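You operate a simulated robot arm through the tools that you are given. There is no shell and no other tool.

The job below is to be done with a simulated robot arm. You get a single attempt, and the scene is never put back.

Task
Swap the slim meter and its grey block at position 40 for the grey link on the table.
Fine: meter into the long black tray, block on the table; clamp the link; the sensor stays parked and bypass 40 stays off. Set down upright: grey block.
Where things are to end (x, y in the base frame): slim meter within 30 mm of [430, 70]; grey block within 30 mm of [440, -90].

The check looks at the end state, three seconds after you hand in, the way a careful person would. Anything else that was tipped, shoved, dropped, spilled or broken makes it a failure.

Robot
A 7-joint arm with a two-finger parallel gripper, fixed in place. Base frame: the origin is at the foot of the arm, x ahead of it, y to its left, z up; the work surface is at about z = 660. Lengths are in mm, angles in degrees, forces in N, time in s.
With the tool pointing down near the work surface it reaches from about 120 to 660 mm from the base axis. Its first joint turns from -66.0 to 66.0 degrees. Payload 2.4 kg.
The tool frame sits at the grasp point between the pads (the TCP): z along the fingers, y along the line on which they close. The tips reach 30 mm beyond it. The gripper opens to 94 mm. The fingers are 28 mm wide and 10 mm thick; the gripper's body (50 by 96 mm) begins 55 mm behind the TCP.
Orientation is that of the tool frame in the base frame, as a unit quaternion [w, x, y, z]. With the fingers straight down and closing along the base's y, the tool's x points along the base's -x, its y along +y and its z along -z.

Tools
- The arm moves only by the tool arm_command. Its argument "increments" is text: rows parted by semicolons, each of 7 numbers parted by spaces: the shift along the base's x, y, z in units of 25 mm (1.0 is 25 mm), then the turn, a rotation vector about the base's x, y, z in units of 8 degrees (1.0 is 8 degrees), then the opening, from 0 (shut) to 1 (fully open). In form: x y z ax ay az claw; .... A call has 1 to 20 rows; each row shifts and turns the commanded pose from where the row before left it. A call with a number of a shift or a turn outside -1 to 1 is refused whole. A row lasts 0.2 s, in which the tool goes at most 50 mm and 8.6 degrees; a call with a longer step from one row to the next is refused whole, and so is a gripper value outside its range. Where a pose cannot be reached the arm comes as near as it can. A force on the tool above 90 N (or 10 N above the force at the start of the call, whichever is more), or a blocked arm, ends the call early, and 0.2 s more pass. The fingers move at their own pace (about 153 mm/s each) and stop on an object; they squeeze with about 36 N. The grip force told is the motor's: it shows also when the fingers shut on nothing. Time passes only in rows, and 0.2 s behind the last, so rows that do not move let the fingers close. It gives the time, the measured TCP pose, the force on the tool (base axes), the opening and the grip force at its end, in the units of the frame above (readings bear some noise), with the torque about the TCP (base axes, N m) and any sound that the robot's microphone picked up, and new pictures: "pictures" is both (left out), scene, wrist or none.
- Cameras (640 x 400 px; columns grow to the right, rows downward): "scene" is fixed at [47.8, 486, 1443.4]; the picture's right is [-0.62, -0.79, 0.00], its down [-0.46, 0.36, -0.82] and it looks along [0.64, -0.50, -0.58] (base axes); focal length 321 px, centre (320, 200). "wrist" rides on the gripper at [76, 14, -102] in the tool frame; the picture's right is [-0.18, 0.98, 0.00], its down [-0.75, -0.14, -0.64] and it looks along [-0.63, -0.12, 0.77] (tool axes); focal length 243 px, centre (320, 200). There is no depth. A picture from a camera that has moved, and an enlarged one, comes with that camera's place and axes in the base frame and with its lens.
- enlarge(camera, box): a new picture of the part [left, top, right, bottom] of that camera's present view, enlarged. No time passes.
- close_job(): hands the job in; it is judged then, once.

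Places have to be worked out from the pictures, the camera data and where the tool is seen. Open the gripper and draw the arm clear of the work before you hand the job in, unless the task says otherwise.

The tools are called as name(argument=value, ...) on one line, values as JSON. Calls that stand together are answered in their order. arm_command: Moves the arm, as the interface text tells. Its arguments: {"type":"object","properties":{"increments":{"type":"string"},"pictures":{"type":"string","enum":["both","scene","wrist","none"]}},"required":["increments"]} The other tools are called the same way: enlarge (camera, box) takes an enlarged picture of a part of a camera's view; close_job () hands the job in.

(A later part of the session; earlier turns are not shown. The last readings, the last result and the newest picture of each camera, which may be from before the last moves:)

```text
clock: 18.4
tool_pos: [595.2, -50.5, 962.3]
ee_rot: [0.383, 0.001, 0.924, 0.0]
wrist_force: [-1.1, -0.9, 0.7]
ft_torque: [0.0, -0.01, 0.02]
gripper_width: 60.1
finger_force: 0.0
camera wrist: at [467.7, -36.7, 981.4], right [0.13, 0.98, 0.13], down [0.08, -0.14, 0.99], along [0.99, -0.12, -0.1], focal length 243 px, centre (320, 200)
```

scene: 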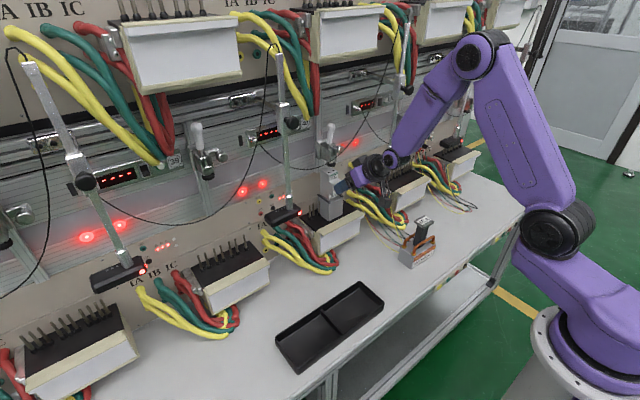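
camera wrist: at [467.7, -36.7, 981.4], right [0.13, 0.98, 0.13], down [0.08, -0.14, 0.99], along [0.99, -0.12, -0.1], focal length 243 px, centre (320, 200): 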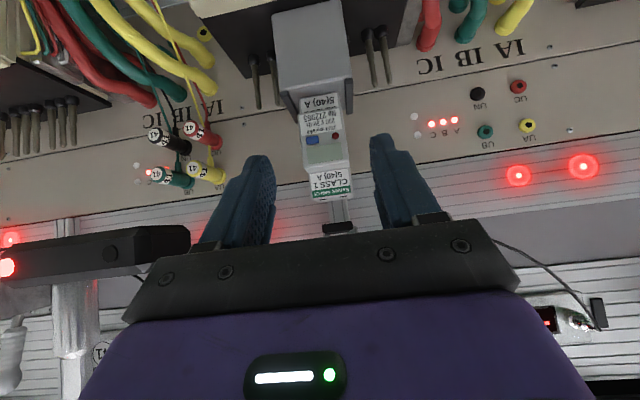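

I check the alignment of the meter between the fingers and re-measure it.

enlarge(camera="wrist", box=[220, 60, 440, 250])

enlarge(camera="scene", box=[310, 120, 380, 230])

```text
2.11 times, centred on (330, 155) of wrist
camera zoom: at [467.7, -36.7, 981.4], right [0.13, 0.98, 0.13], down [0.08, -0.14, 0.99], along [0.99, -0.12, -0.1], focal length 511 px, centre (299, 295)
```

zoom: 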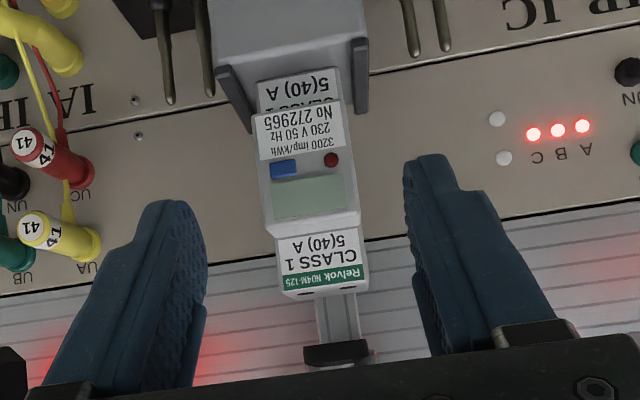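

```text
3.64 times, centred on (345, 175) of scene
camera zoom: at [47.9, 486.0, 1443.4], right [-0.62, -0.79, 0.0], down [-0.46, 0.36, -0.82], along [0.64, -0.5, -0.58], focal length 1167 px, centre (229, 291)
```

zoom: 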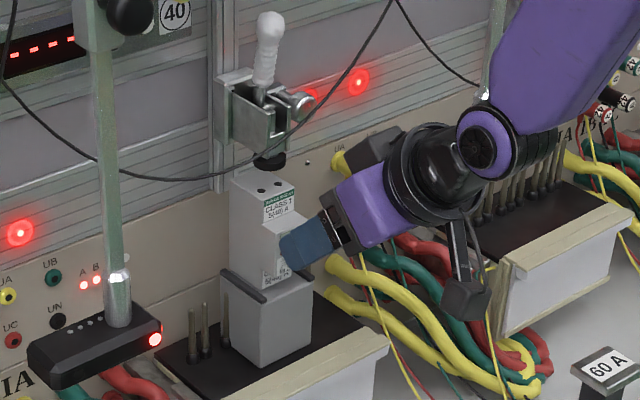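

The meter is centred at y≈-50 between the fingers. I advance so the TCP is at about [672,-50,912] and close on it.

arm_command(increments="0.768 0.01 -0.503 0 0 0 0.64;0.768 0.01 -0.503 0 0 0 0.64;0.768 0 -0.503 0 0 0 0.64;0.768 0 -0.503 0 0 0 0.64;0 0 0 0 0 0 0.64;0 0 0 0 0 0 0.2;0 0 0 0 0 0 0.2;0 0 0 0 0 0 0.2", pictures="both")

enlarge(camera="scene", box=[310, 120, 380, 230])

enlarge(camera="wrist", box=[220, 0, 440, 250])

```text
clock: 20.2
tool_pos: [672.0, -49.0, 910.1]
ee_rot: [0.383, 0.0, 0.924, 0.001]
wrist_force: [0.3, -0.1, -0.5]
ft_torque: [0.0, -0.03, 0.01]
gripper_width: 40.2
finger_force: 36.1
camera wrist: at [545.1, -35.4, 929.0], right [0.13, 0.98, 0.13], down [0.08, -0.14, 0.99], along [0.99, -0.12, -0.1], focal length 243 px, centre (320, 200)
```

scene: 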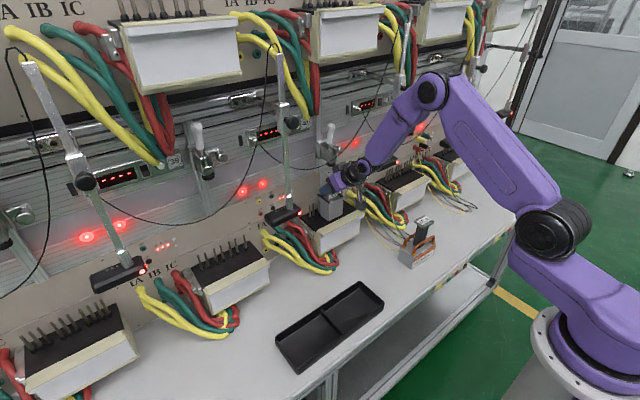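
wrist: 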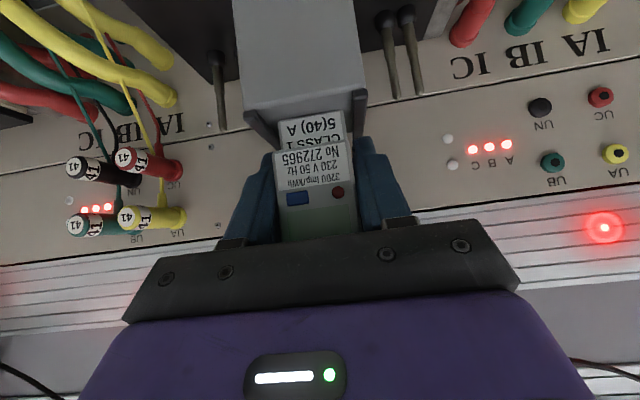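

```text
3.64 times, centred on (345, 175) of scene
camera zoom: at [47.9, 486.0, 1443.4], right [-0.62, -0.79, 0.0], down [-0.46, 0.36, -0.82], along [0.64, -0.5, -0.58], focal length 1167 px, centre (229, 291)
```

zoom: 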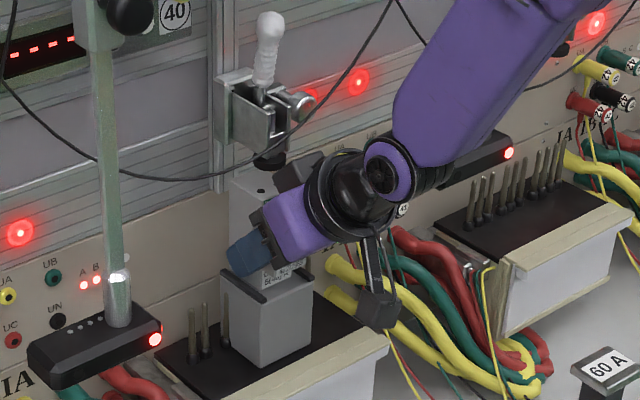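

```text
1.60 times, centred on (330, 125) of wrist
camera zoom: at [545.1, -35.4, 929.0], right [0.13, 0.98, 0.13], down [0.08, -0.14, 0.99], along [0.99, -0.12, -0.1], focal length 388 px, centre (304, 320)
```

zoom: 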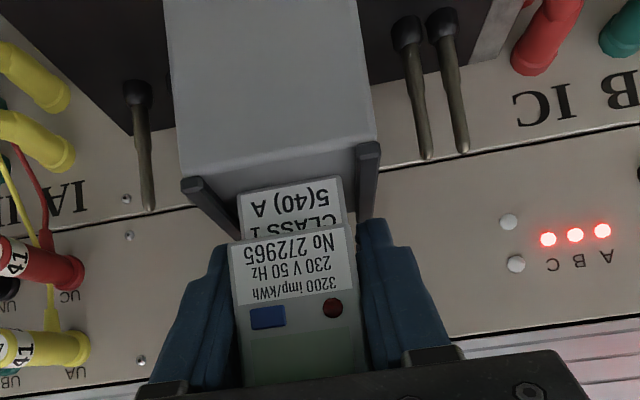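

The fingers have closed on the meter (40 mm, 36 N). I lift it 15 mm carefully and look at the force and the block.

arm_command(increments="0 0 0.2 0 0 0 0.2;0 0 0.2 0 0 0 0.2;0 0 0.2 0 0 0 0.2;0 0 0 0 0 0 0.2", pictures="both")

enlarge(camera="scene", box=[310, 140, 370, 230])

enlarge(camera="wrist", box=[220, 0, 440, 250])

```text
clock: 21.2
tool_pos: [672.7, -49.9, 925.6]
ee_rot: [0.383, 0.0, 0.924, 0.0]
wrist_force: [0.8, 0.9, -0.7]
ft_torque: [0.02, -0.01, -0.01]
gripper_width: 40.0
finger_force: 35.6
camera wrist: at [544.9, -36.5, 945.0], right [0.13, 0.98, 0.13], down [0.08, -0.14, 0.99], along [0.99, -0.12, -0.1], focal length 243 px, centre (320, 200)
```

scene: 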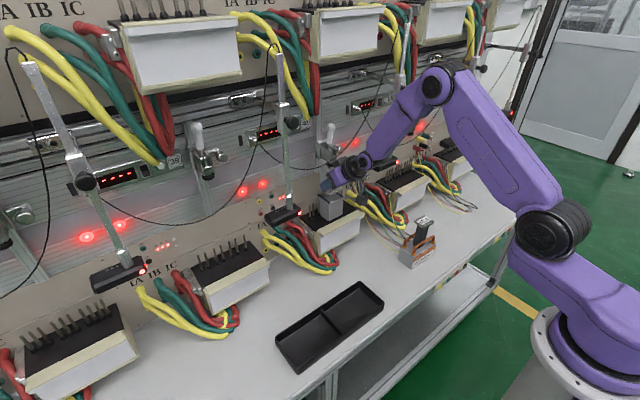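
wrist: 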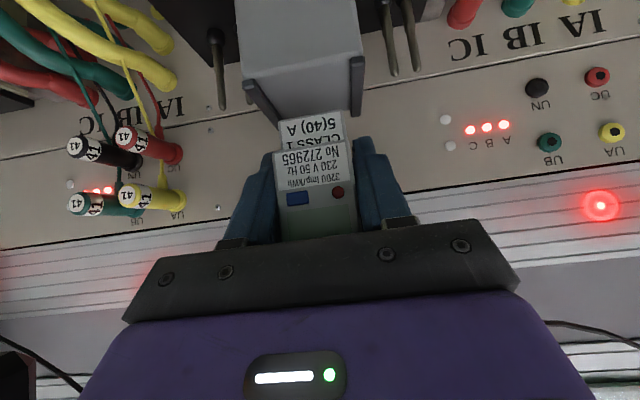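

```text
4.44 times, centred on (340, 185) of scene
camera zoom: at [47.9, 486.0, 1443.4], right [-0.62, -0.79, 0.0], down [-0.46, 0.36, -0.82], along [0.64, -0.5, -0.58], focal length 1426 px, centre (231, 267)
```

zoom: 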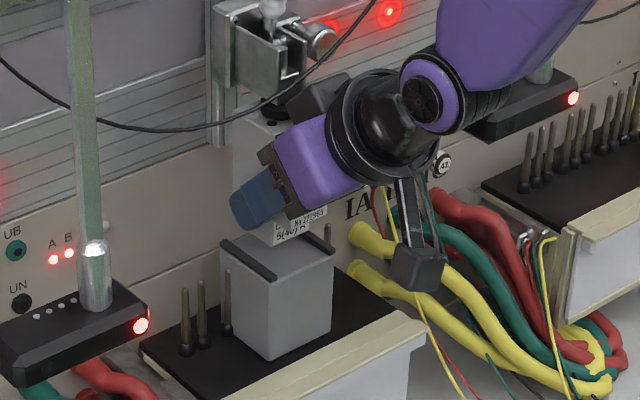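

```text
1.60 times, centred on (330, 125) of wrist
camera zoom: at [544.9, -36.5, 945.0], right [0.13, 0.98, 0.13], down [0.08, -0.14, 0.99], along [0.99, -0.12, -0.1], focal length 388 px, centre (304, 320)
```

zoom: 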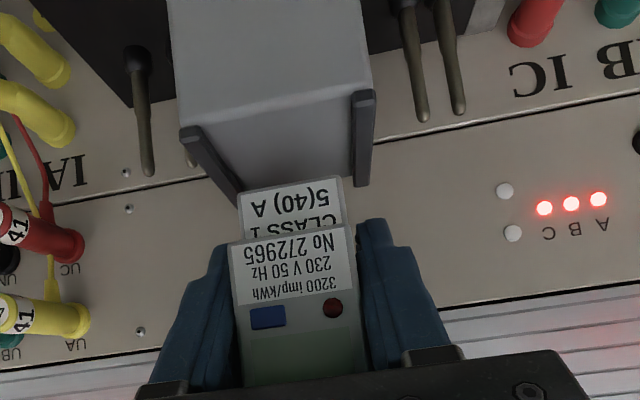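

The meter came free with no resistance and the block stayed. I draw the meter straight back (-x) by 125 mm under the plunger, then carry it over to above the tray compartment.

arm_command(increments="-0.8 0 0 0 0 0 0.2;-1 0 0 0 0 0 0.2;-1 0 0 0 0 0 0.2;-1 0 0 0 0 0 0.2;-1 0 0 0 0 0 0.2;-0.8 0.8 -0.83 0 0 0 0.2;-0.84 0.8 -0.83 0 0 0 0.2;-0.84 0.8 -0.83 0 0 0 0.2;-0.84 0.8 -0.83 0 0 0 0.2;-0.84 0.8 -0.83 0 0 0 0.2;-0.84 0.8 -0.83 0 0 0 0.2;0 0 0 0 0 0 0.2", pictures="both")

```text
clock: 23.8
tool_pos: [425.9, 68.8, 800.8]
ee_rot: [0.384, 0.0, 0.924, 0.0]
wrist_force: [0.2, -0.3, -0.6]
ft_torque: [0.0, 0.05, 0.01]
gripper_width: 40.3
finger_force: 36.0
camera wrist: at [298.7, 83.8, 820.5], right [0.13, 0.98, 0.13], down [0.08, -0.14, 0.99], along [0.99, -0.12, -0.09], focal length 243 px, centre (320, 200)
```

scene: 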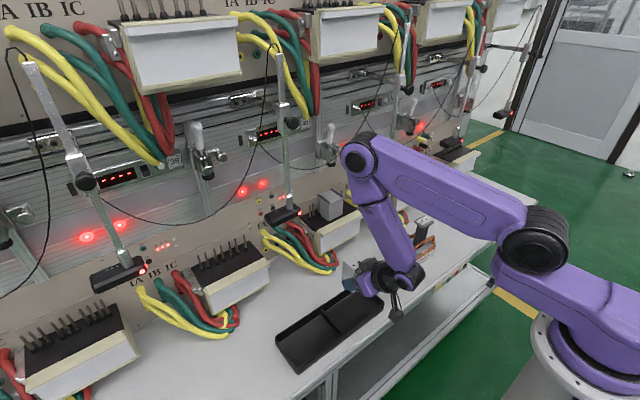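
wrist: 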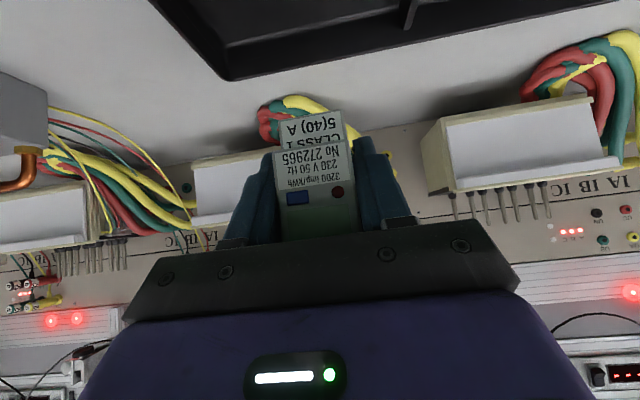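

The meter hangs above the tray. I check its pose relative to the compartment before lowering.

enlarge(camera="scene", box=[270, 230, 430, 380])

enlarge(camera="wrist", box=[130, 0, 640, 180])

```text
2.67 times, centred on (350, 305) of scene
camera zoom: at [47.8, 486.0, 1443.4], right [-0.62, -0.79, 0.0], down [-0.46, 0.36, -0.82], along [0.64, -0.5, -0.58], focal length 856 px, centre (240, -80)
```

zoom: 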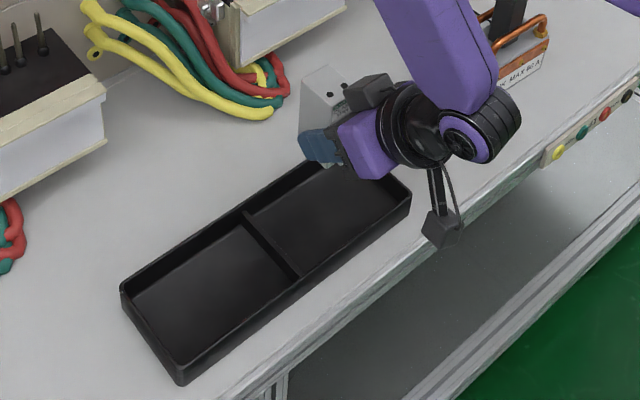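

```text
1.25 times, centred on (385, 90) of wrist
camera zoom: at [298.7, 83.8, 820.5], right [0.13, 0.98, 0.13], down [0.08, -0.14, 0.99], along [0.99, -0.12, -0.09], focal length 304 px, centre (238, 338)
```

zoom: 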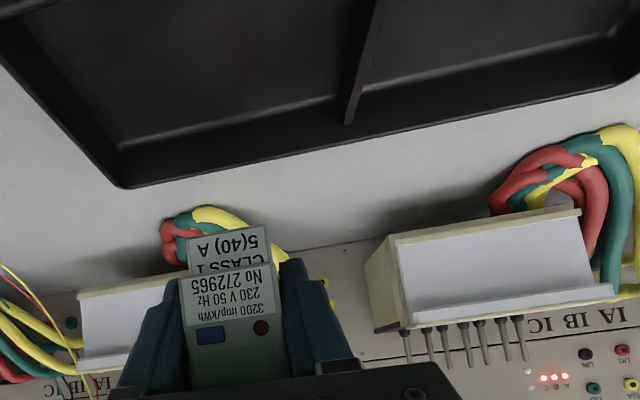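

Tray compartment confirmed at x≈384–476, y≈0–146. I lower the meter towards the tray floor, slower at the end.

arm_command(increments="-0.18 0.05 -0.8 0 0 0 0.2;0 0 -0.8 0 0 0 0.2;0 0 -0.8 0 0 0 0.2;0 0 -0.8 0 0 0 0.2;0 0 -0.2 0 0 0 0.2;0 0 0 0 0 0 0.2", pictures="both")

enlarge(camera="scene", box=[310, 240, 430, 350])

```text
clock: 25.2
tool_pos: [421.9, 70.9, 715.2]
ee_rot: [0.384, 0.0, 0.924, 0.0]
wrist_force: [0.3, -0.3, -2.2]
ft_torque: [-0.02, 0.0, 0.01]
gripper_width: 40.1
finger_force: 36.4
camera wrist: at [294.4, 85.0, 734.4], right [0.13, 0.98, 0.13], down [0.08, -0.14, 0.99], along [0.99, -0.12, -0.1], focal length 243 px, centre (320, 200)
```

scene: 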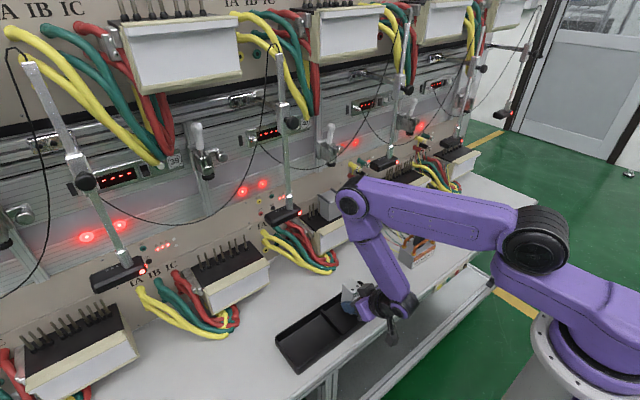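
wrist: 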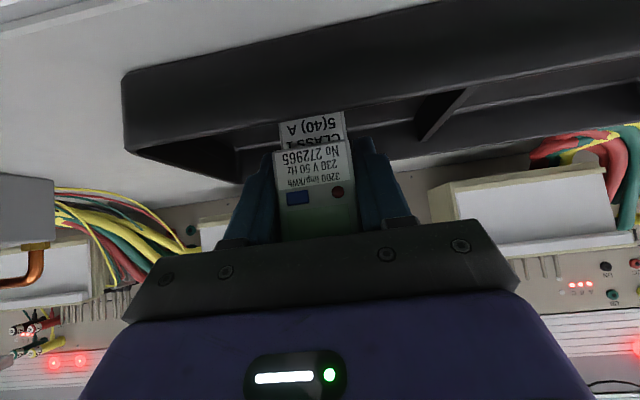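

```text
3.64 times, centred on (370, 295) of scene
camera zoom: at [47.9, 486.0, 1443.4], right [-0.62, -0.79, 0.0], down [-0.46, 0.36, -0.82], along [0.64, -0.5, -0.58], focal length 1167 px, centre (138, -146)
```

zoom: 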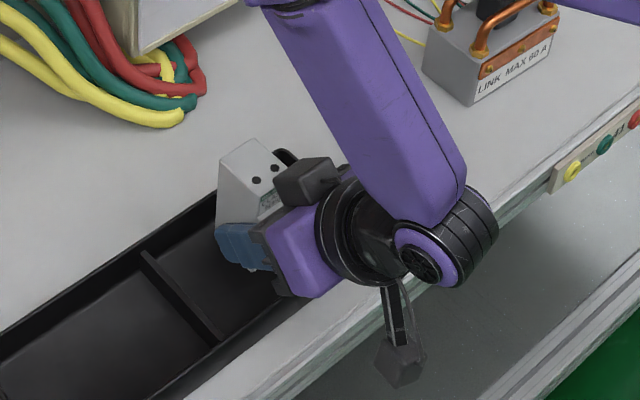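

Not in contact yet (about 715). I lower in small steps and watch the vertical force.

arm_command(increments="0 0 -0.08 0 0 0 0.2;0 0 -0.08 0 0 0 0.2;0 0 -0.08 0 0 0 0.2;0 0 0 0 0 0 0.2", pictures="none")

```text
clock: 26.2
tool_pos: [422.1, 71.1, 709.7]
ee_rot: [0.384, 0.0, 0.923, 0.0]
wrist_force: [-0.2, -0.6, -1.7]
ft_torque: [0.02, 0.08, 0.01]
gripper_width: 40.1
finger_force: 36.4
```

The force is still near zero at 709.7; I keep lowering by 1.5 mm steps.

arm_command(increments="0 0 -0.06 0 0 0 0.2;0 0 -0.06 0 0 0 0.2;0 0 0 0 0 0 0.2", pictures="none")

arm_command(increments="0 0 -0.06 0 0 0 0.2;0 0 -0.04 0 0 0 0.2;0 0 0 0 0 0 0.2", pictures="wrist")

```text
clock: 27.0
tool_pos: [422.9, 69.4, 708.1]
ee_rot: [0.383, 0.0, 0.924, 0.0]
wrist_force: [-0.2, 0.0, -1.7]
ft_torque: [-0.02, 0.02, 0.02]
gripper_width: 39.8
finger_force: 35.9
```

```text
clock: 27.8
tool_pos: [421.2, 70.4, 704.6]
ee_rot: [0.383, 0.0, 0.924, 0.0]
wrist_force: [-0.6, 0.4, -0.4]
ft_torque: [0.03, 0.06, 0.0]
gripper_width: 40.1
finger_force: 35.7
camera wrist: at [295.2, 84.8, 724.1], right [0.13, 0.98, 0.13], down [0.08, -0.14, 0.99], along [0.99, -0.12, -0.1], focal length 243 px, centre (320, 200)
```

wrist: 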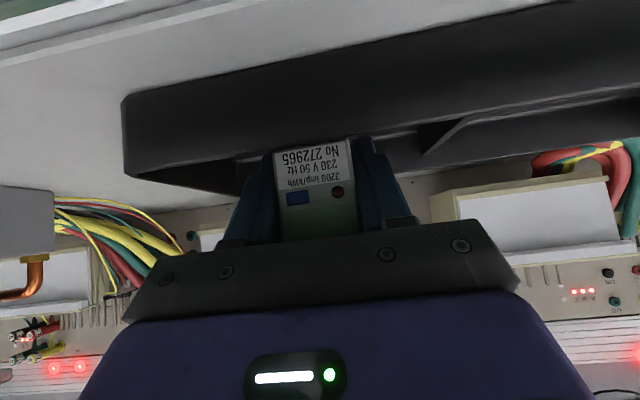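

No contact yet; I continue in 1 mm steps.

arm_command(increments="0 0 -0.05 0 0 0 0.2;0 0 -0.05 0 0 0 0.2;0 0 0 0 0 0 0.2", pictures="none")

enlarge(camera="scene", box=[320, 260, 390, 330])

```text
clock: 28.6
tool_pos: [422.3, 71.5, 703.5]
ee_rot: [0.384, 0.0, 0.923, 0.0]
wrist_force: [-8.5, -1.1, 27.8]
ft_torque: [-0.01, 0.08, -0.02]
gripper_width: 40.1
finger_force: 35.7
```

```text
5.71 times, centred on (355, 295) of scene
camera zoom: at [47.3, 485.9, 1443.5], right [-0.62, -0.79, 0.0], down [-0.46, 0.36, -0.82], along [0.64, -0.5, -0.58], focal length 1834 px, centre (120, -343)
```

zoom: 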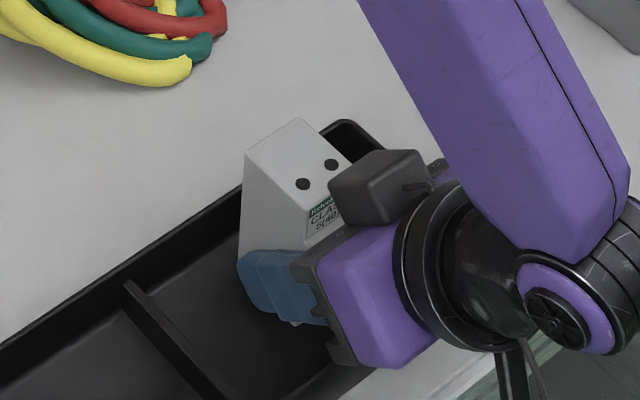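

Contact with the tray floor (28 N at z≈703.5). I relieve the load by 1 mm, wait, then open the fingers.

arm_command(increments="0 0 0.04 0 0 0 0.2;0 0 0 0 0 0 0.2", pictures="none")

arm_command(increments="0 0 0 0 0 0 0.45;0 0 0 0 0 0 0.65;0 0 0 0 0 0 0.65", pictures="both")

enlarge(camera="scene", box=[320, 260, 390, 330])

```text
clock: 29.2
tool_pos: [422.6, 69.2, 703.0]
ee_rot: [0.383, -0.001, 0.924, 0.001]
wrist_force: [-2.7, 1.4, 17.3]
ft_torque: [0.04, -0.13, 0.01]
gripper_width: 40.3
finger_force: 36.5
```

```text
clock: 30.0
tool_pos: [424.2, 70.3, 702.8]
ee_rot: [0.383, 0.001, 0.924, 0.0]
wrist_force: [0.5, 0.5, -0.4]
ft_torque: [0.01, 0.02, 0.02]
gripper_width: 60.9
finger_force: 0.2
camera wrist: at [295.5, 84.5, 722.3], right [0.13, 0.98, 0.13], down [0.08, -0.14, 0.99], along [0.99, -0.12, -0.1], focal length 243 px, centre (320, 200)
```

scene: 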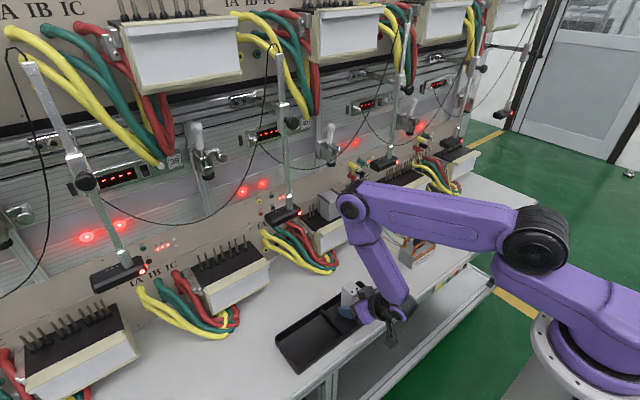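
wrist: 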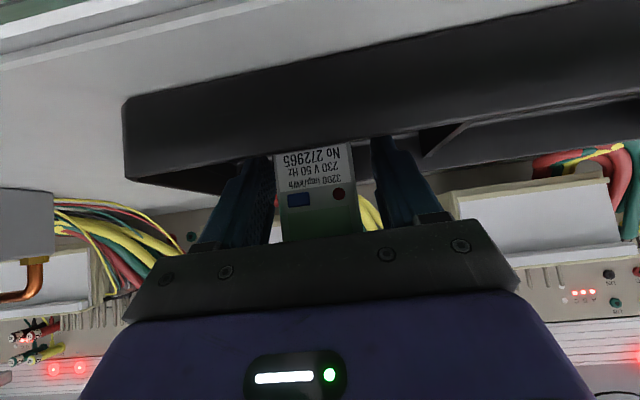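

```text
5.71 times, centred on (355, 295) of scene
camera zoom: at [47.8, 486.0, 1443.4], right [-0.62, -0.79, 0.0], down [-0.46, 0.36, -0.82], along [0.64, -0.5, -0.58], focal length 1834 px, centre (120, -343)
```

zoom: 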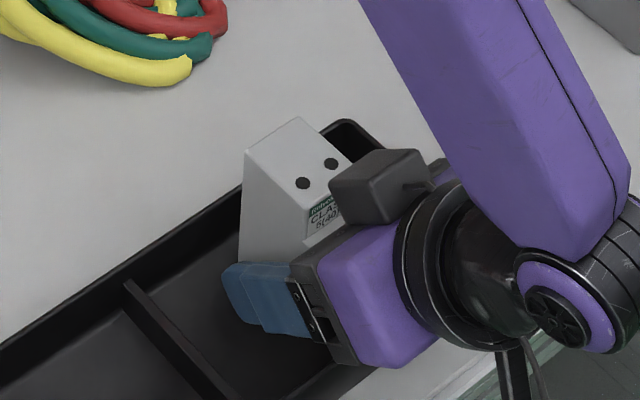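

The meter stands in the tray by itself. I withdraw along the tool axis, then lift and travel to in front of the block with the fingers opened wider.

arm_command(increments="-0.7 0 0.7 0 0 0 0.65;-0.7 0 0.7 0 0 0 0.65;-0.7 0 0.7 0 0 0 0.65;0.2 -0.9 0.9 0 0 0 0.65;0.3 -0.9 0.9 0 0 0 0.65;0.3 -0.9 0.9 0 0 0 0.65;0.4 -0.9 0.9 0 0 0 0.65;1 -0.3 0 0 0 0 0.9;1 -0.3 0 0 0 0 0.9;1 -0.3 0 0 0 0 0.9;1 -0.3 0 0 0 0 0.9;0.9 0 0 0 0 0 0.9;0 0 0 0 0 0 0.9", pictures="both")

enlarge(camera="scene", box=[310, 240, 430, 350])

enlarge(camera="wrist", box=[200, 0, 460, 240])

```text
clock: 32.8
tool_pos: [522.6, -49.5, 844.8]
ee_rot: [0.383, 0.0, 0.924, 0.0]
wrist_force: [0.1, 0.1, -0.6]
ft_torque: [0.02, 0.01, 0.0]
gripper_width: 84.9
finger_force: 0.1
camera wrist: at [394.9, -35.0, 864.1], right [0.13, 0.98, 0.13], down [0.08, -0.14, 0.99], along [0.99, -0.12, -0.1], focal length 243 px, centre (320, 200)
```

scene: 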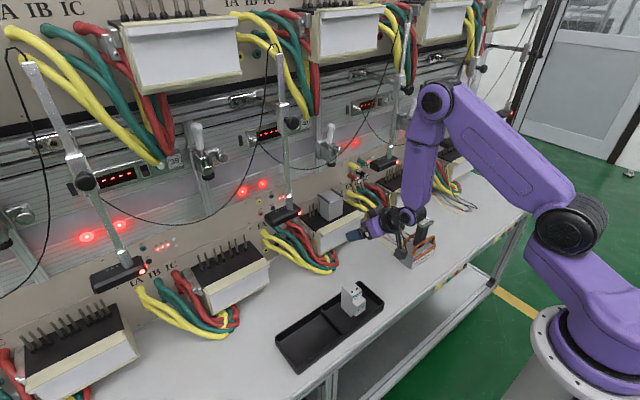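
wrist: 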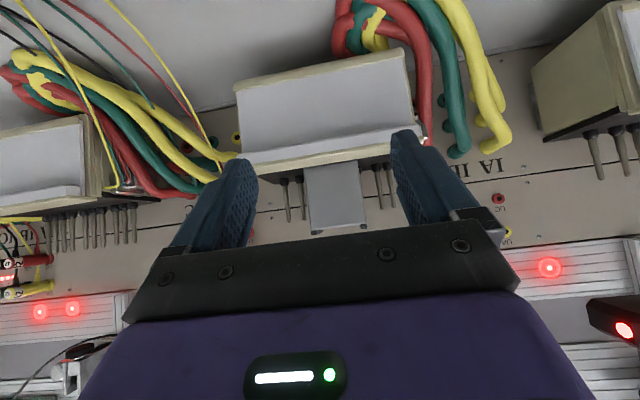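

```text
3.64 times, centred on (370, 295) of scene
camera zoom: at [47.9, 486.0, 1443.4], right [-0.62, -0.79, 0.0], down [-0.46, 0.36, -0.82], along [0.64, -0.5, -0.58], focal length 1167 px, centre (138, -146)
```

zoom: 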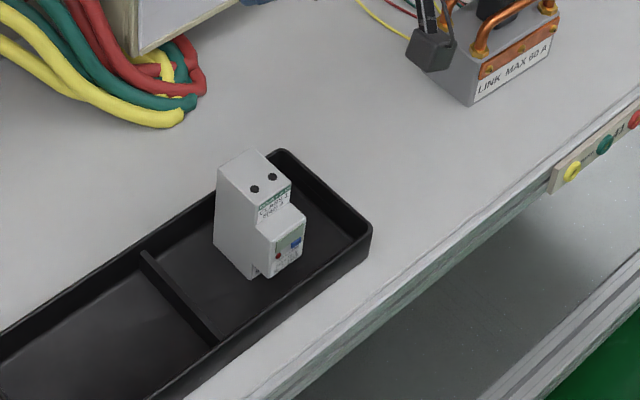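

```text
1.67 times, centred on (330, 120) of wrist
camera zoom: at [394.9, -35.0, 864.1], right [0.13, 0.98, 0.13], down [0.08, -0.14, 0.99], along [0.99, -0.12, -0.1], focal length 404 px, centre (303, 333)
```

zoom: 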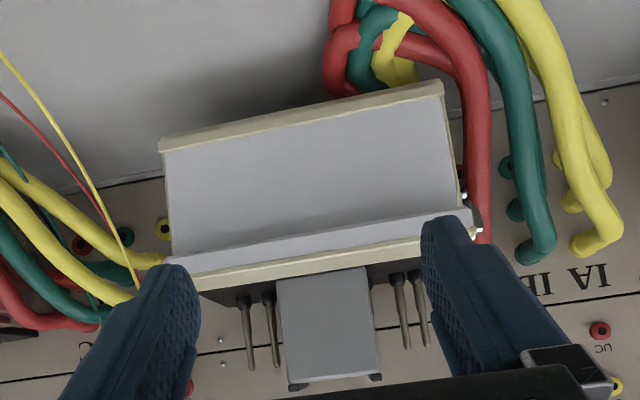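

The meter stands neatly in the tray near [431,70]. The block measures y -80…-20, z 799…870, front at x≈653; I advance to TCP ≈[655,-50,838] with the finger tips staying in front of the pins, and look before closing.

arm_command(increments="0.883 -0.01 -0.045 0 0 0 0.9;0.883 0 -0.045 0 0 0 0.9;0.883 0 -0.045 0 0 0 0.9;0.883 0 -0.045 0 0 0 0.9;0.883 0 -0.045 0 0 0 0.9;0.883 0 -0.045 0 0 0 0.9;0 0 0 0 0 0 0.9", pictures="both")

enlarge(camera="scene", box=[310, 170, 380, 250])

enlarge(camera="wrist", box=[200, 0, 460, 240])

```text
clock: 34.4
tool_pos: [653.8, -49.7, 838.5]
ee_rot: [0.383, 0.0, 0.924, 0.0]
wrist_force: [-0.2, 0.3, -0.8]
ft_torque: [0.02, -0.01, -0.01]
gripper_width: 84.6
finger_force: 0.1
camera wrist: at [527.1, -34.7, 857.9], right [0.13, 0.98, 0.13], down [0.08, -0.14, 0.99], along [0.99, -0.12, -0.1], focal length 243 px, centre (320, 200)
```

scene: 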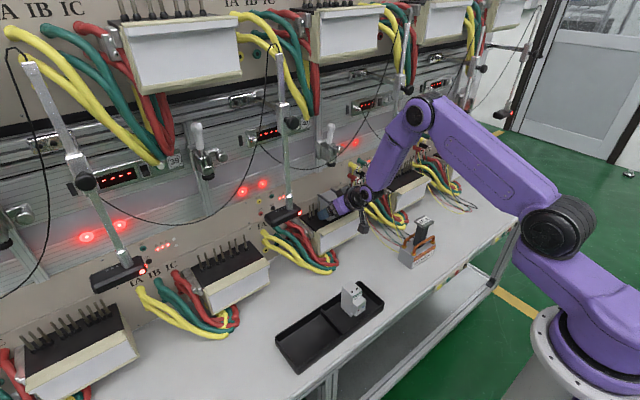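
wrist: 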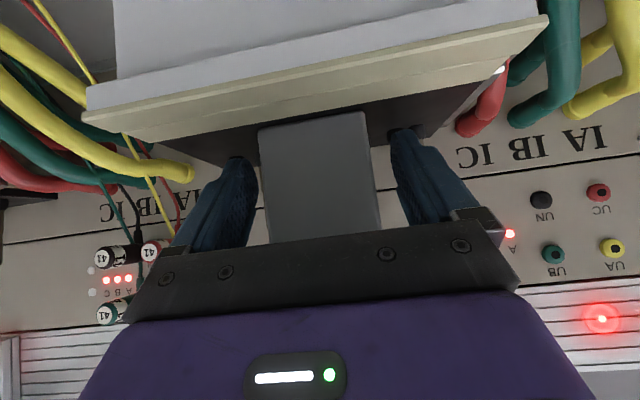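

```text
5.00 times, centred on (345, 210) of scene
camera zoom: at [47.9, 486.0, 1443.4], right [-0.62, -0.79, 0.0], down [-0.46, 0.36, -0.82], along [0.64, -0.5, -0.58], focal length 1605 px, centre (195, 150)
```

zoom: 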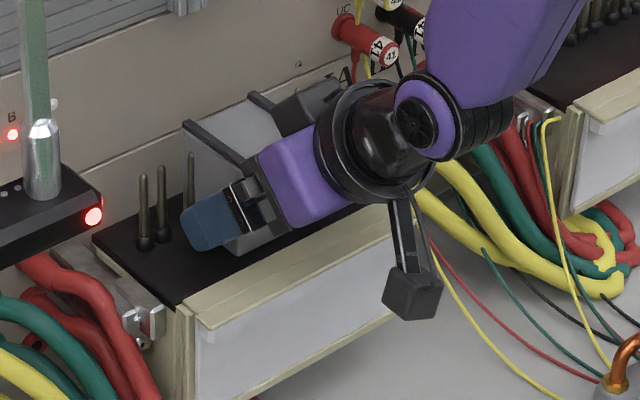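

```text
1.67 times, centred on (330, 120) of wrist
camera zoom: at [527.1, -34.7, 857.9], right [0.13, 0.98, 0.13], down [0.08, -0.14, 0.99], along [0.99, -0.12, -0.1], focal length 404 px, centre (303, 333)
```

zoom: 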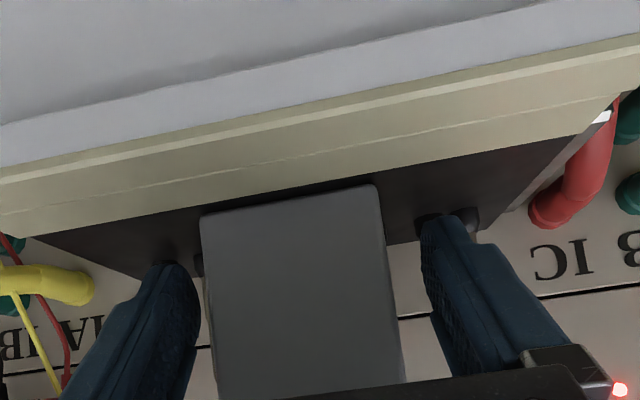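

The fingers straddle the block with the tips in front of the pins. I close on the block.

arm_command(increments="0 0 0 0 0 0 0.5;0 0 0 0 0 0 0.5;0 0 0 0 0 0 0.5;0 0 0 0 0 0 0.5", pictures="wrist")

```text
clock: 35.4
tool_pos: [654.5, -48.5, 839.0]
ee_rot: [0.382, 0.0, 0.924, 0.0]
wrist_force: [0.9, -0.5, 0.5]
ft_torque: [0.02, -0.04, 0.03]
gripper_width: 63.8
finger_force: 36.1
camera wrist: at [526.9, -34.6, 858.0], right [0.13, 0.98, 0.13], down [0.08, -0.14, 0.99], along [0.99, -0.12, -0.1], focal length 243 px, centre (320, 200)
```

wrist: 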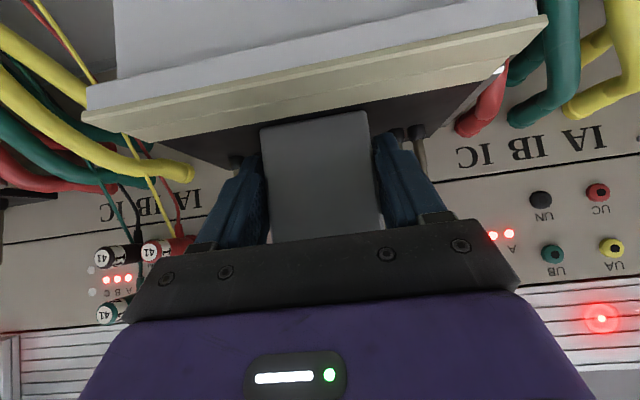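

Block gripped (63.8 mm). I lift it straight up, first 20 mm, checking force.

arm_command(increments="0 0 0.2 0 0 0 0.5;0 0 0.3 0 0 0 0.5;0 0 0.3 0 0 0 0.5;0 0 0 0 0 0 0.5", pictures="both")

enlarge(camera="scene", box=[310, 160, 380, 250])

enlarge(camera="wrist", box=[200, 0, 460, 240])

```text
clock: 36.4
tool_pos: [655.0, -51.1, 857.7]
ee_rot: [0.383, 0.0, 0.924, 0.0]
wrist_force: [-0.6, 0.1, -1.5]
ft_torque: [-0.02, 0.05, -0.01]
gripper_width: 63.4
finger_force: 36.2
camera wrist: at [527.1, -36.1, 878.0], right [0.13, 0.98, 0.13], down [0.08, -0.14, 0.99], along [0.99, -0.12, -0.1], focal length 243 px, centre (320, 200)
```

scene: 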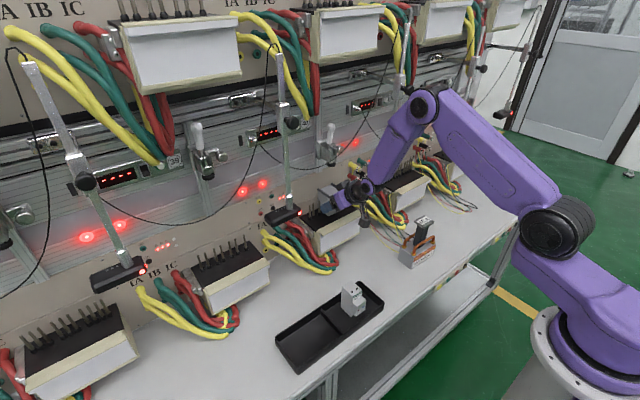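
wrist: 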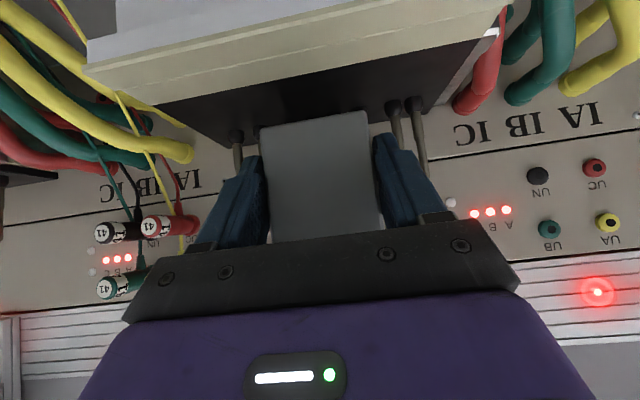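

```text
4.44 times, centred on (345, 205) of scene
camera zoom: at [47.9, 486.0, 1443.4], right [-0.62, -0.79, 0.0], down [-0.46, 0.36, -0.82], along [0.64, -0.5, -0.58], focal length 1426 px, centre (209, 178)
```

zoom: 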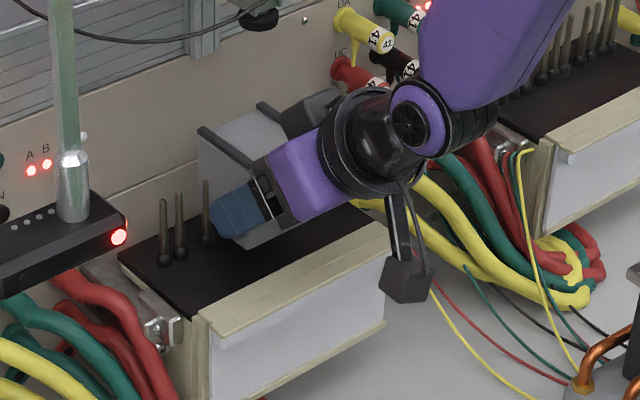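

```text
1.67 times, centred on (330, 120) of wrist
camera zoom: at [527.1, -36.1, 878.0], right [0.13, 0.98, 0.13], down [0.08, -0.14, 0.99], along [0.99, -0.12, -0.1], focal length 404 px, centre (303, 333)
```

zoom: 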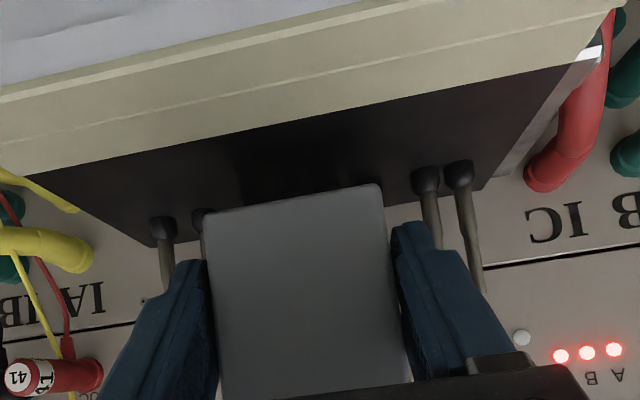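

No resistance. I continue up to TCP z≈915 (block bottom ≈875, above the pins), then look.

arm_command(increments="0 0 0.57 0 0 0 0.5;0 0 0.57 0 0 0 0.5;0 0 0.57 0 0 0 0.5;0 0 0.57 0 0 0 0.5;0 0 0 0 0 0 0.5", pictures="both")

enlarge(camera="scene", box=[310, 150, 380, 240])

enlarge(camera="wrist", box=[200, 0, 460, 240])

```text
clock: 37.6
tool_pos: [656.7, -49.9, 914.9]
ee_rot: [0.383, 0.0, 0.924, 0.0]
wrist_force: [-0.6, -0.4, -2.0]
ft_torque: [0.0, 0.09, 0.01]
gripper_width: 63.7
finger_force: 35.9
camera wrist: at [528.5, -35.5, 934.0], right [0.13, 0.98, 0.13], down [0.08, -0.14, 0.99], along [0.99, -0.12, -0.1], focal length 243 px, centre (320, 200)
```

scene: 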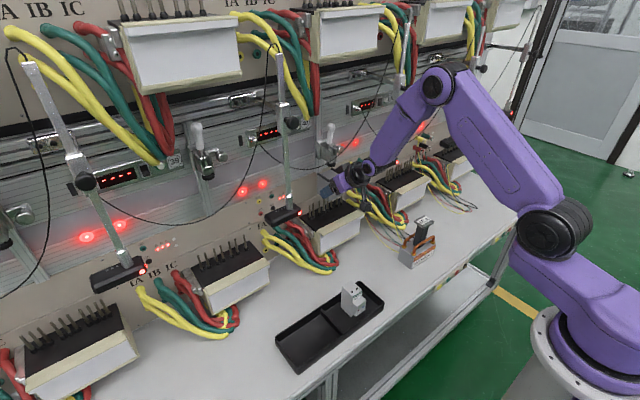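
wrist: 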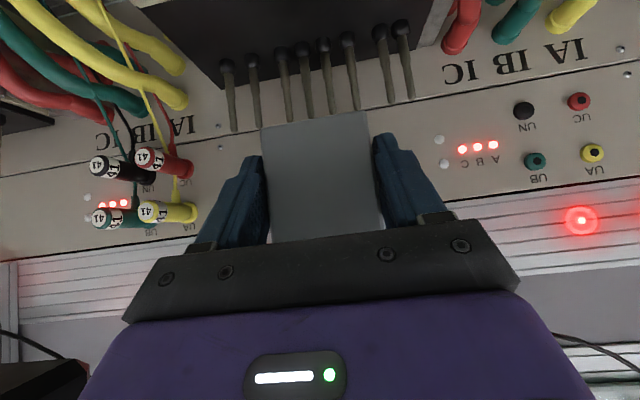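

```text
4.44 times, centred on (345, 195) of scene
camera zoom: at [47.9, 486.0, 1443.4], right [-0.62, -0.79, 0.0], down [-0.46, 0.36, -0.82], along [0.64, -0.5, -0.58], focal length 1426 px, centre (209, 222)
```

zoom: 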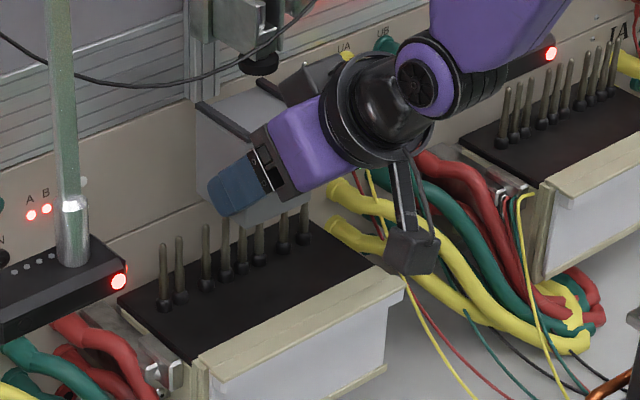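

```text
1.67 times, centred on (330, 120) of wrist
camera zoom: at [528.5, -35.5, 934.0], right [0.13, 0.98, 0.13], down [0.08, -0.14, 0.99], along [0.99, -0.12, -0.1], focal length 404 px, centre (303, 333)
```

zoom: 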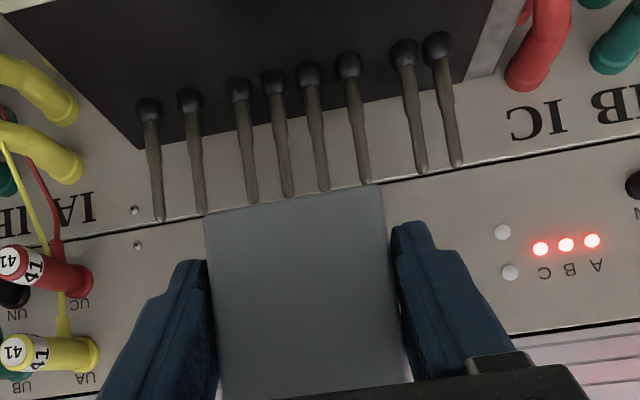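

All eight pins (x≈698) are now visible and the block is clear above them. I draw it straight back, then carry it down to above [440,-90] on the table.

arm_command(increments="-0.8 0 0 0 0 0 0.5;-1 0 0 0 0 0 0.5;-1 0 0 0 0 0 0.5;-1 0 0 0 0 0 0.5;-1 0 0 0 0 0 0.5;-0.8 -0.25 -0.8 0 0 0 0.5;-0.8 -0.25 -0.8 0 0 0 0.5;-0.8 -0.25 -0.8 0 0 0 0.5;-0.8 -0.25 -0.8 0 0 0 0.5;-0.8 -0.3 -0.8 0 0 0 0.5;-0.8 -0.3 -0.8 0 0 0 0.5;0 0 -0.8 0 0 0 0.5;0 0 0 0 0 0 0.5", pictures="both")

enlarge(camera="scene", box=[310, 180, 460, 300])

```text
clock: 40.4
tool_pos: [415.3, -90.1, 774.6]
ee_rot: [0.384, -0.001, 0.924, 0.001]
wrist_force: [-0.3, 0.8, -1.5]
ft_torque: [0.0, 0.05, 0.0]
gripper_width: 63.8
finger_force: 36.4
camera wrist: at [287.6, -75.6, 794.7], right [0.13, 0.98, 0.13], down [0.08, -0.14, 0.99], along [0.99, -0.12, -0.09], focal length 243 px, centre (320, 200)
```

scene: 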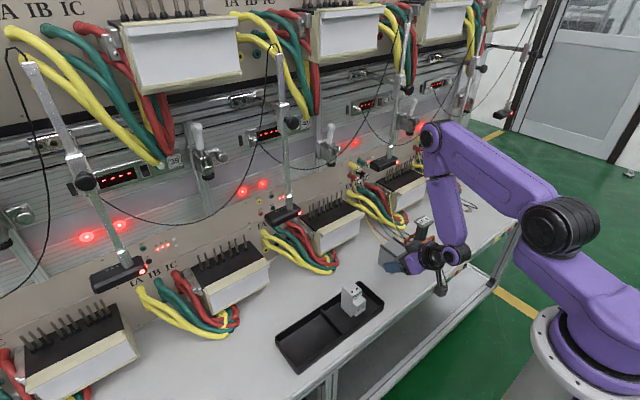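
wrist: 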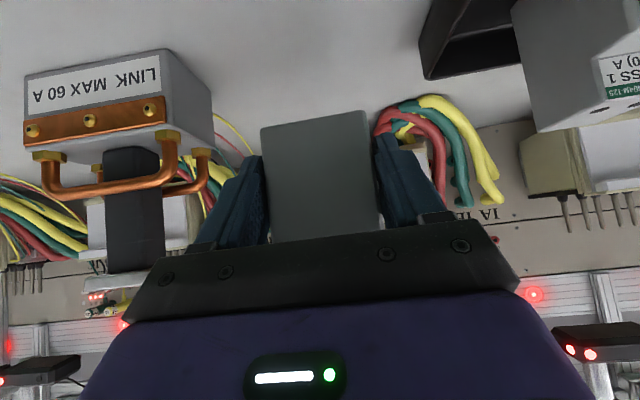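

```text
3.33 times, centred on (385, 240) of scene
camera zoom: at [47.9, 486.0, 1443.4], right [-0.62, -0.79, 0.0], down [-0.46, 0.36, -0.82], along [0.64, -0.5, -0.58], focal length 1070 px, centre (103, 67)
```

zoom: 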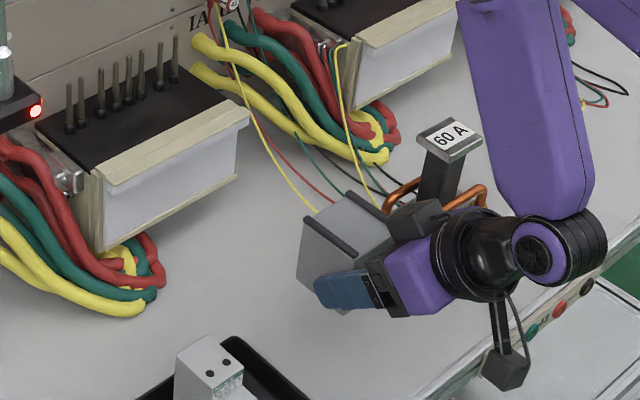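

The block hangs above its spot, well clear of the link. I lower it to just above the table.

arm_command(increments="0 0 -0.8 0 0 0 0.5;0 0 -0.8 0 0 0 0.5;0 0 -0.8 0 0 0 0.5;0 0 -0.3 0 0 0 0.5;0 0 0 0 0 0 0.5", pictures="none")

arm_command(increments="0 0 -0.08 0 0 0 0.5;0 0 -0.06 0 0 0 0.5;0 0 0 0 0 0 0.5", pictures="scene")

```text
clock: 41.6
tool_pos: [415.5, -90.8, 707.2]
ee_rot: [0.383, -0.001, 0.924, 0.0]
wrist_force: [-0.4, 0.0, -1.9]
ft_torque: [-0.03, 0.05, -0.01]
gripper_width: 63.6
finger_force: 36.2
```

```text
clock: 42.4
tool_pos: [415.3, -88.7, 703.7]
ee_rot: [0.383, -0.001, 0.924, 0.001]
wrist_force: [-0.7, 0.3, -1.4]
ft_torque: [0.02, 0.04, -0.01]
gripper_width: 63.3
finger_force: 36.0
```

scene: 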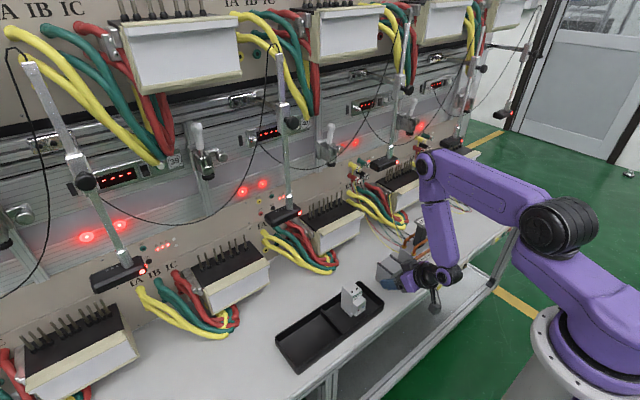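

Still free at 703.7; I keep lowering in about 1 mm steps until the table carries it.

arm_command(increments="0 0 -0.05 0 0 0 0.5;0 0 -0.05 0 0 0 0.5;0 0 0 0 0 0 0.5", pictures="none")

arm_command(increments="0 0 -0.05 0 0 0 0.5;0 0 0 0 0 0 0.5", pictures="none")

```text
clock: 43.2
tool_pos: [415.5, -88.1, 702.8]
ee_rot: [0.383, 0.0, 0.924, 0.0]
wrist_force: [0.6, 0.7, -1.1]
ft_torque: [0.0, 0.03, 0.01]
gripper_width: 63.5
finger_force: 36.1
```

```text
clock: 43.8
tool_pos: [414.7, -89.2, 700.7]
ee_rot: [0.383, 0.0, 0.924, -0.001]
wrist_force: [-0.1, 0.1, -1.3]
ft_torque: [0.0, 0.04, -0.02]
gripper_width: 63.5
finger_force: 36.0
```

arm_command(increments="0 0 -0.05 0 0 0 0.5;0 0 0 0 0 0 0.5", pictures="none")

arm_command(increments="0 0 -0.05 0 0 0 0.5;0 0 0 0 0 0 0.5", pictures="scene")

enlarge(camera="scene", box=[350, 220, 450, 310])

```text
clock: 44.4
tool_pos: [414.7, -90.2, 699.3]
ee_rot: [0.382, 0.001, 0.924, -0.001]
wrist_force: [0.3, -0.8, -1.9]
ft_torque: [0.01, 0.02, 0.02]
gripper_width: 63.5
finger_force: 36.4
```

```text
clock: 45.0
tool_pos: [415.4, -88.8, 699.3]
ee_rot: [0.384, 0.0, 0.923, 0.0]
wrist_force: [-3.7, 0.2, 11.3]
ft_torque: [-0.19, -0.05, -0.05]
gripper_width: 63.6
finger_force: 35.9
```

scene: 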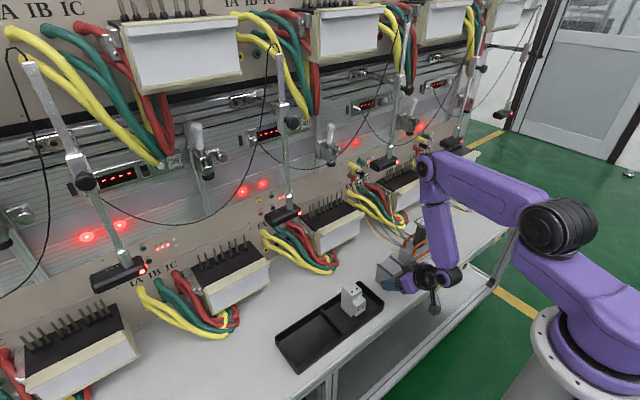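

```text
4.44 times, centred on (400, 265) of scene
camera zoom: at [47.6, 486.0, 1443.4], right [-0.62, -0.79, 0.0], down [-0.46, 0.36, -0.82], along [0.64, -0.5, -0.58], focal length 1426 px, centre (-36, -89)
```

zoom: 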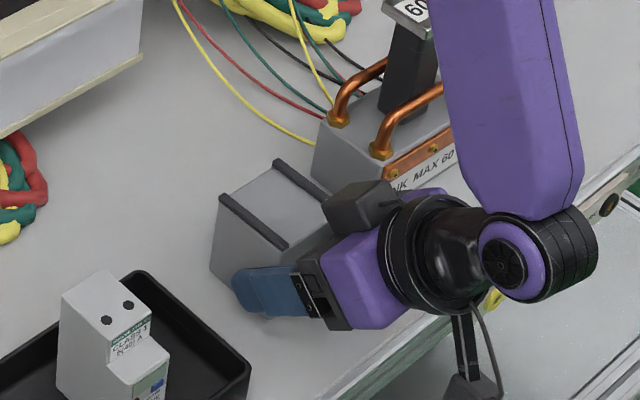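

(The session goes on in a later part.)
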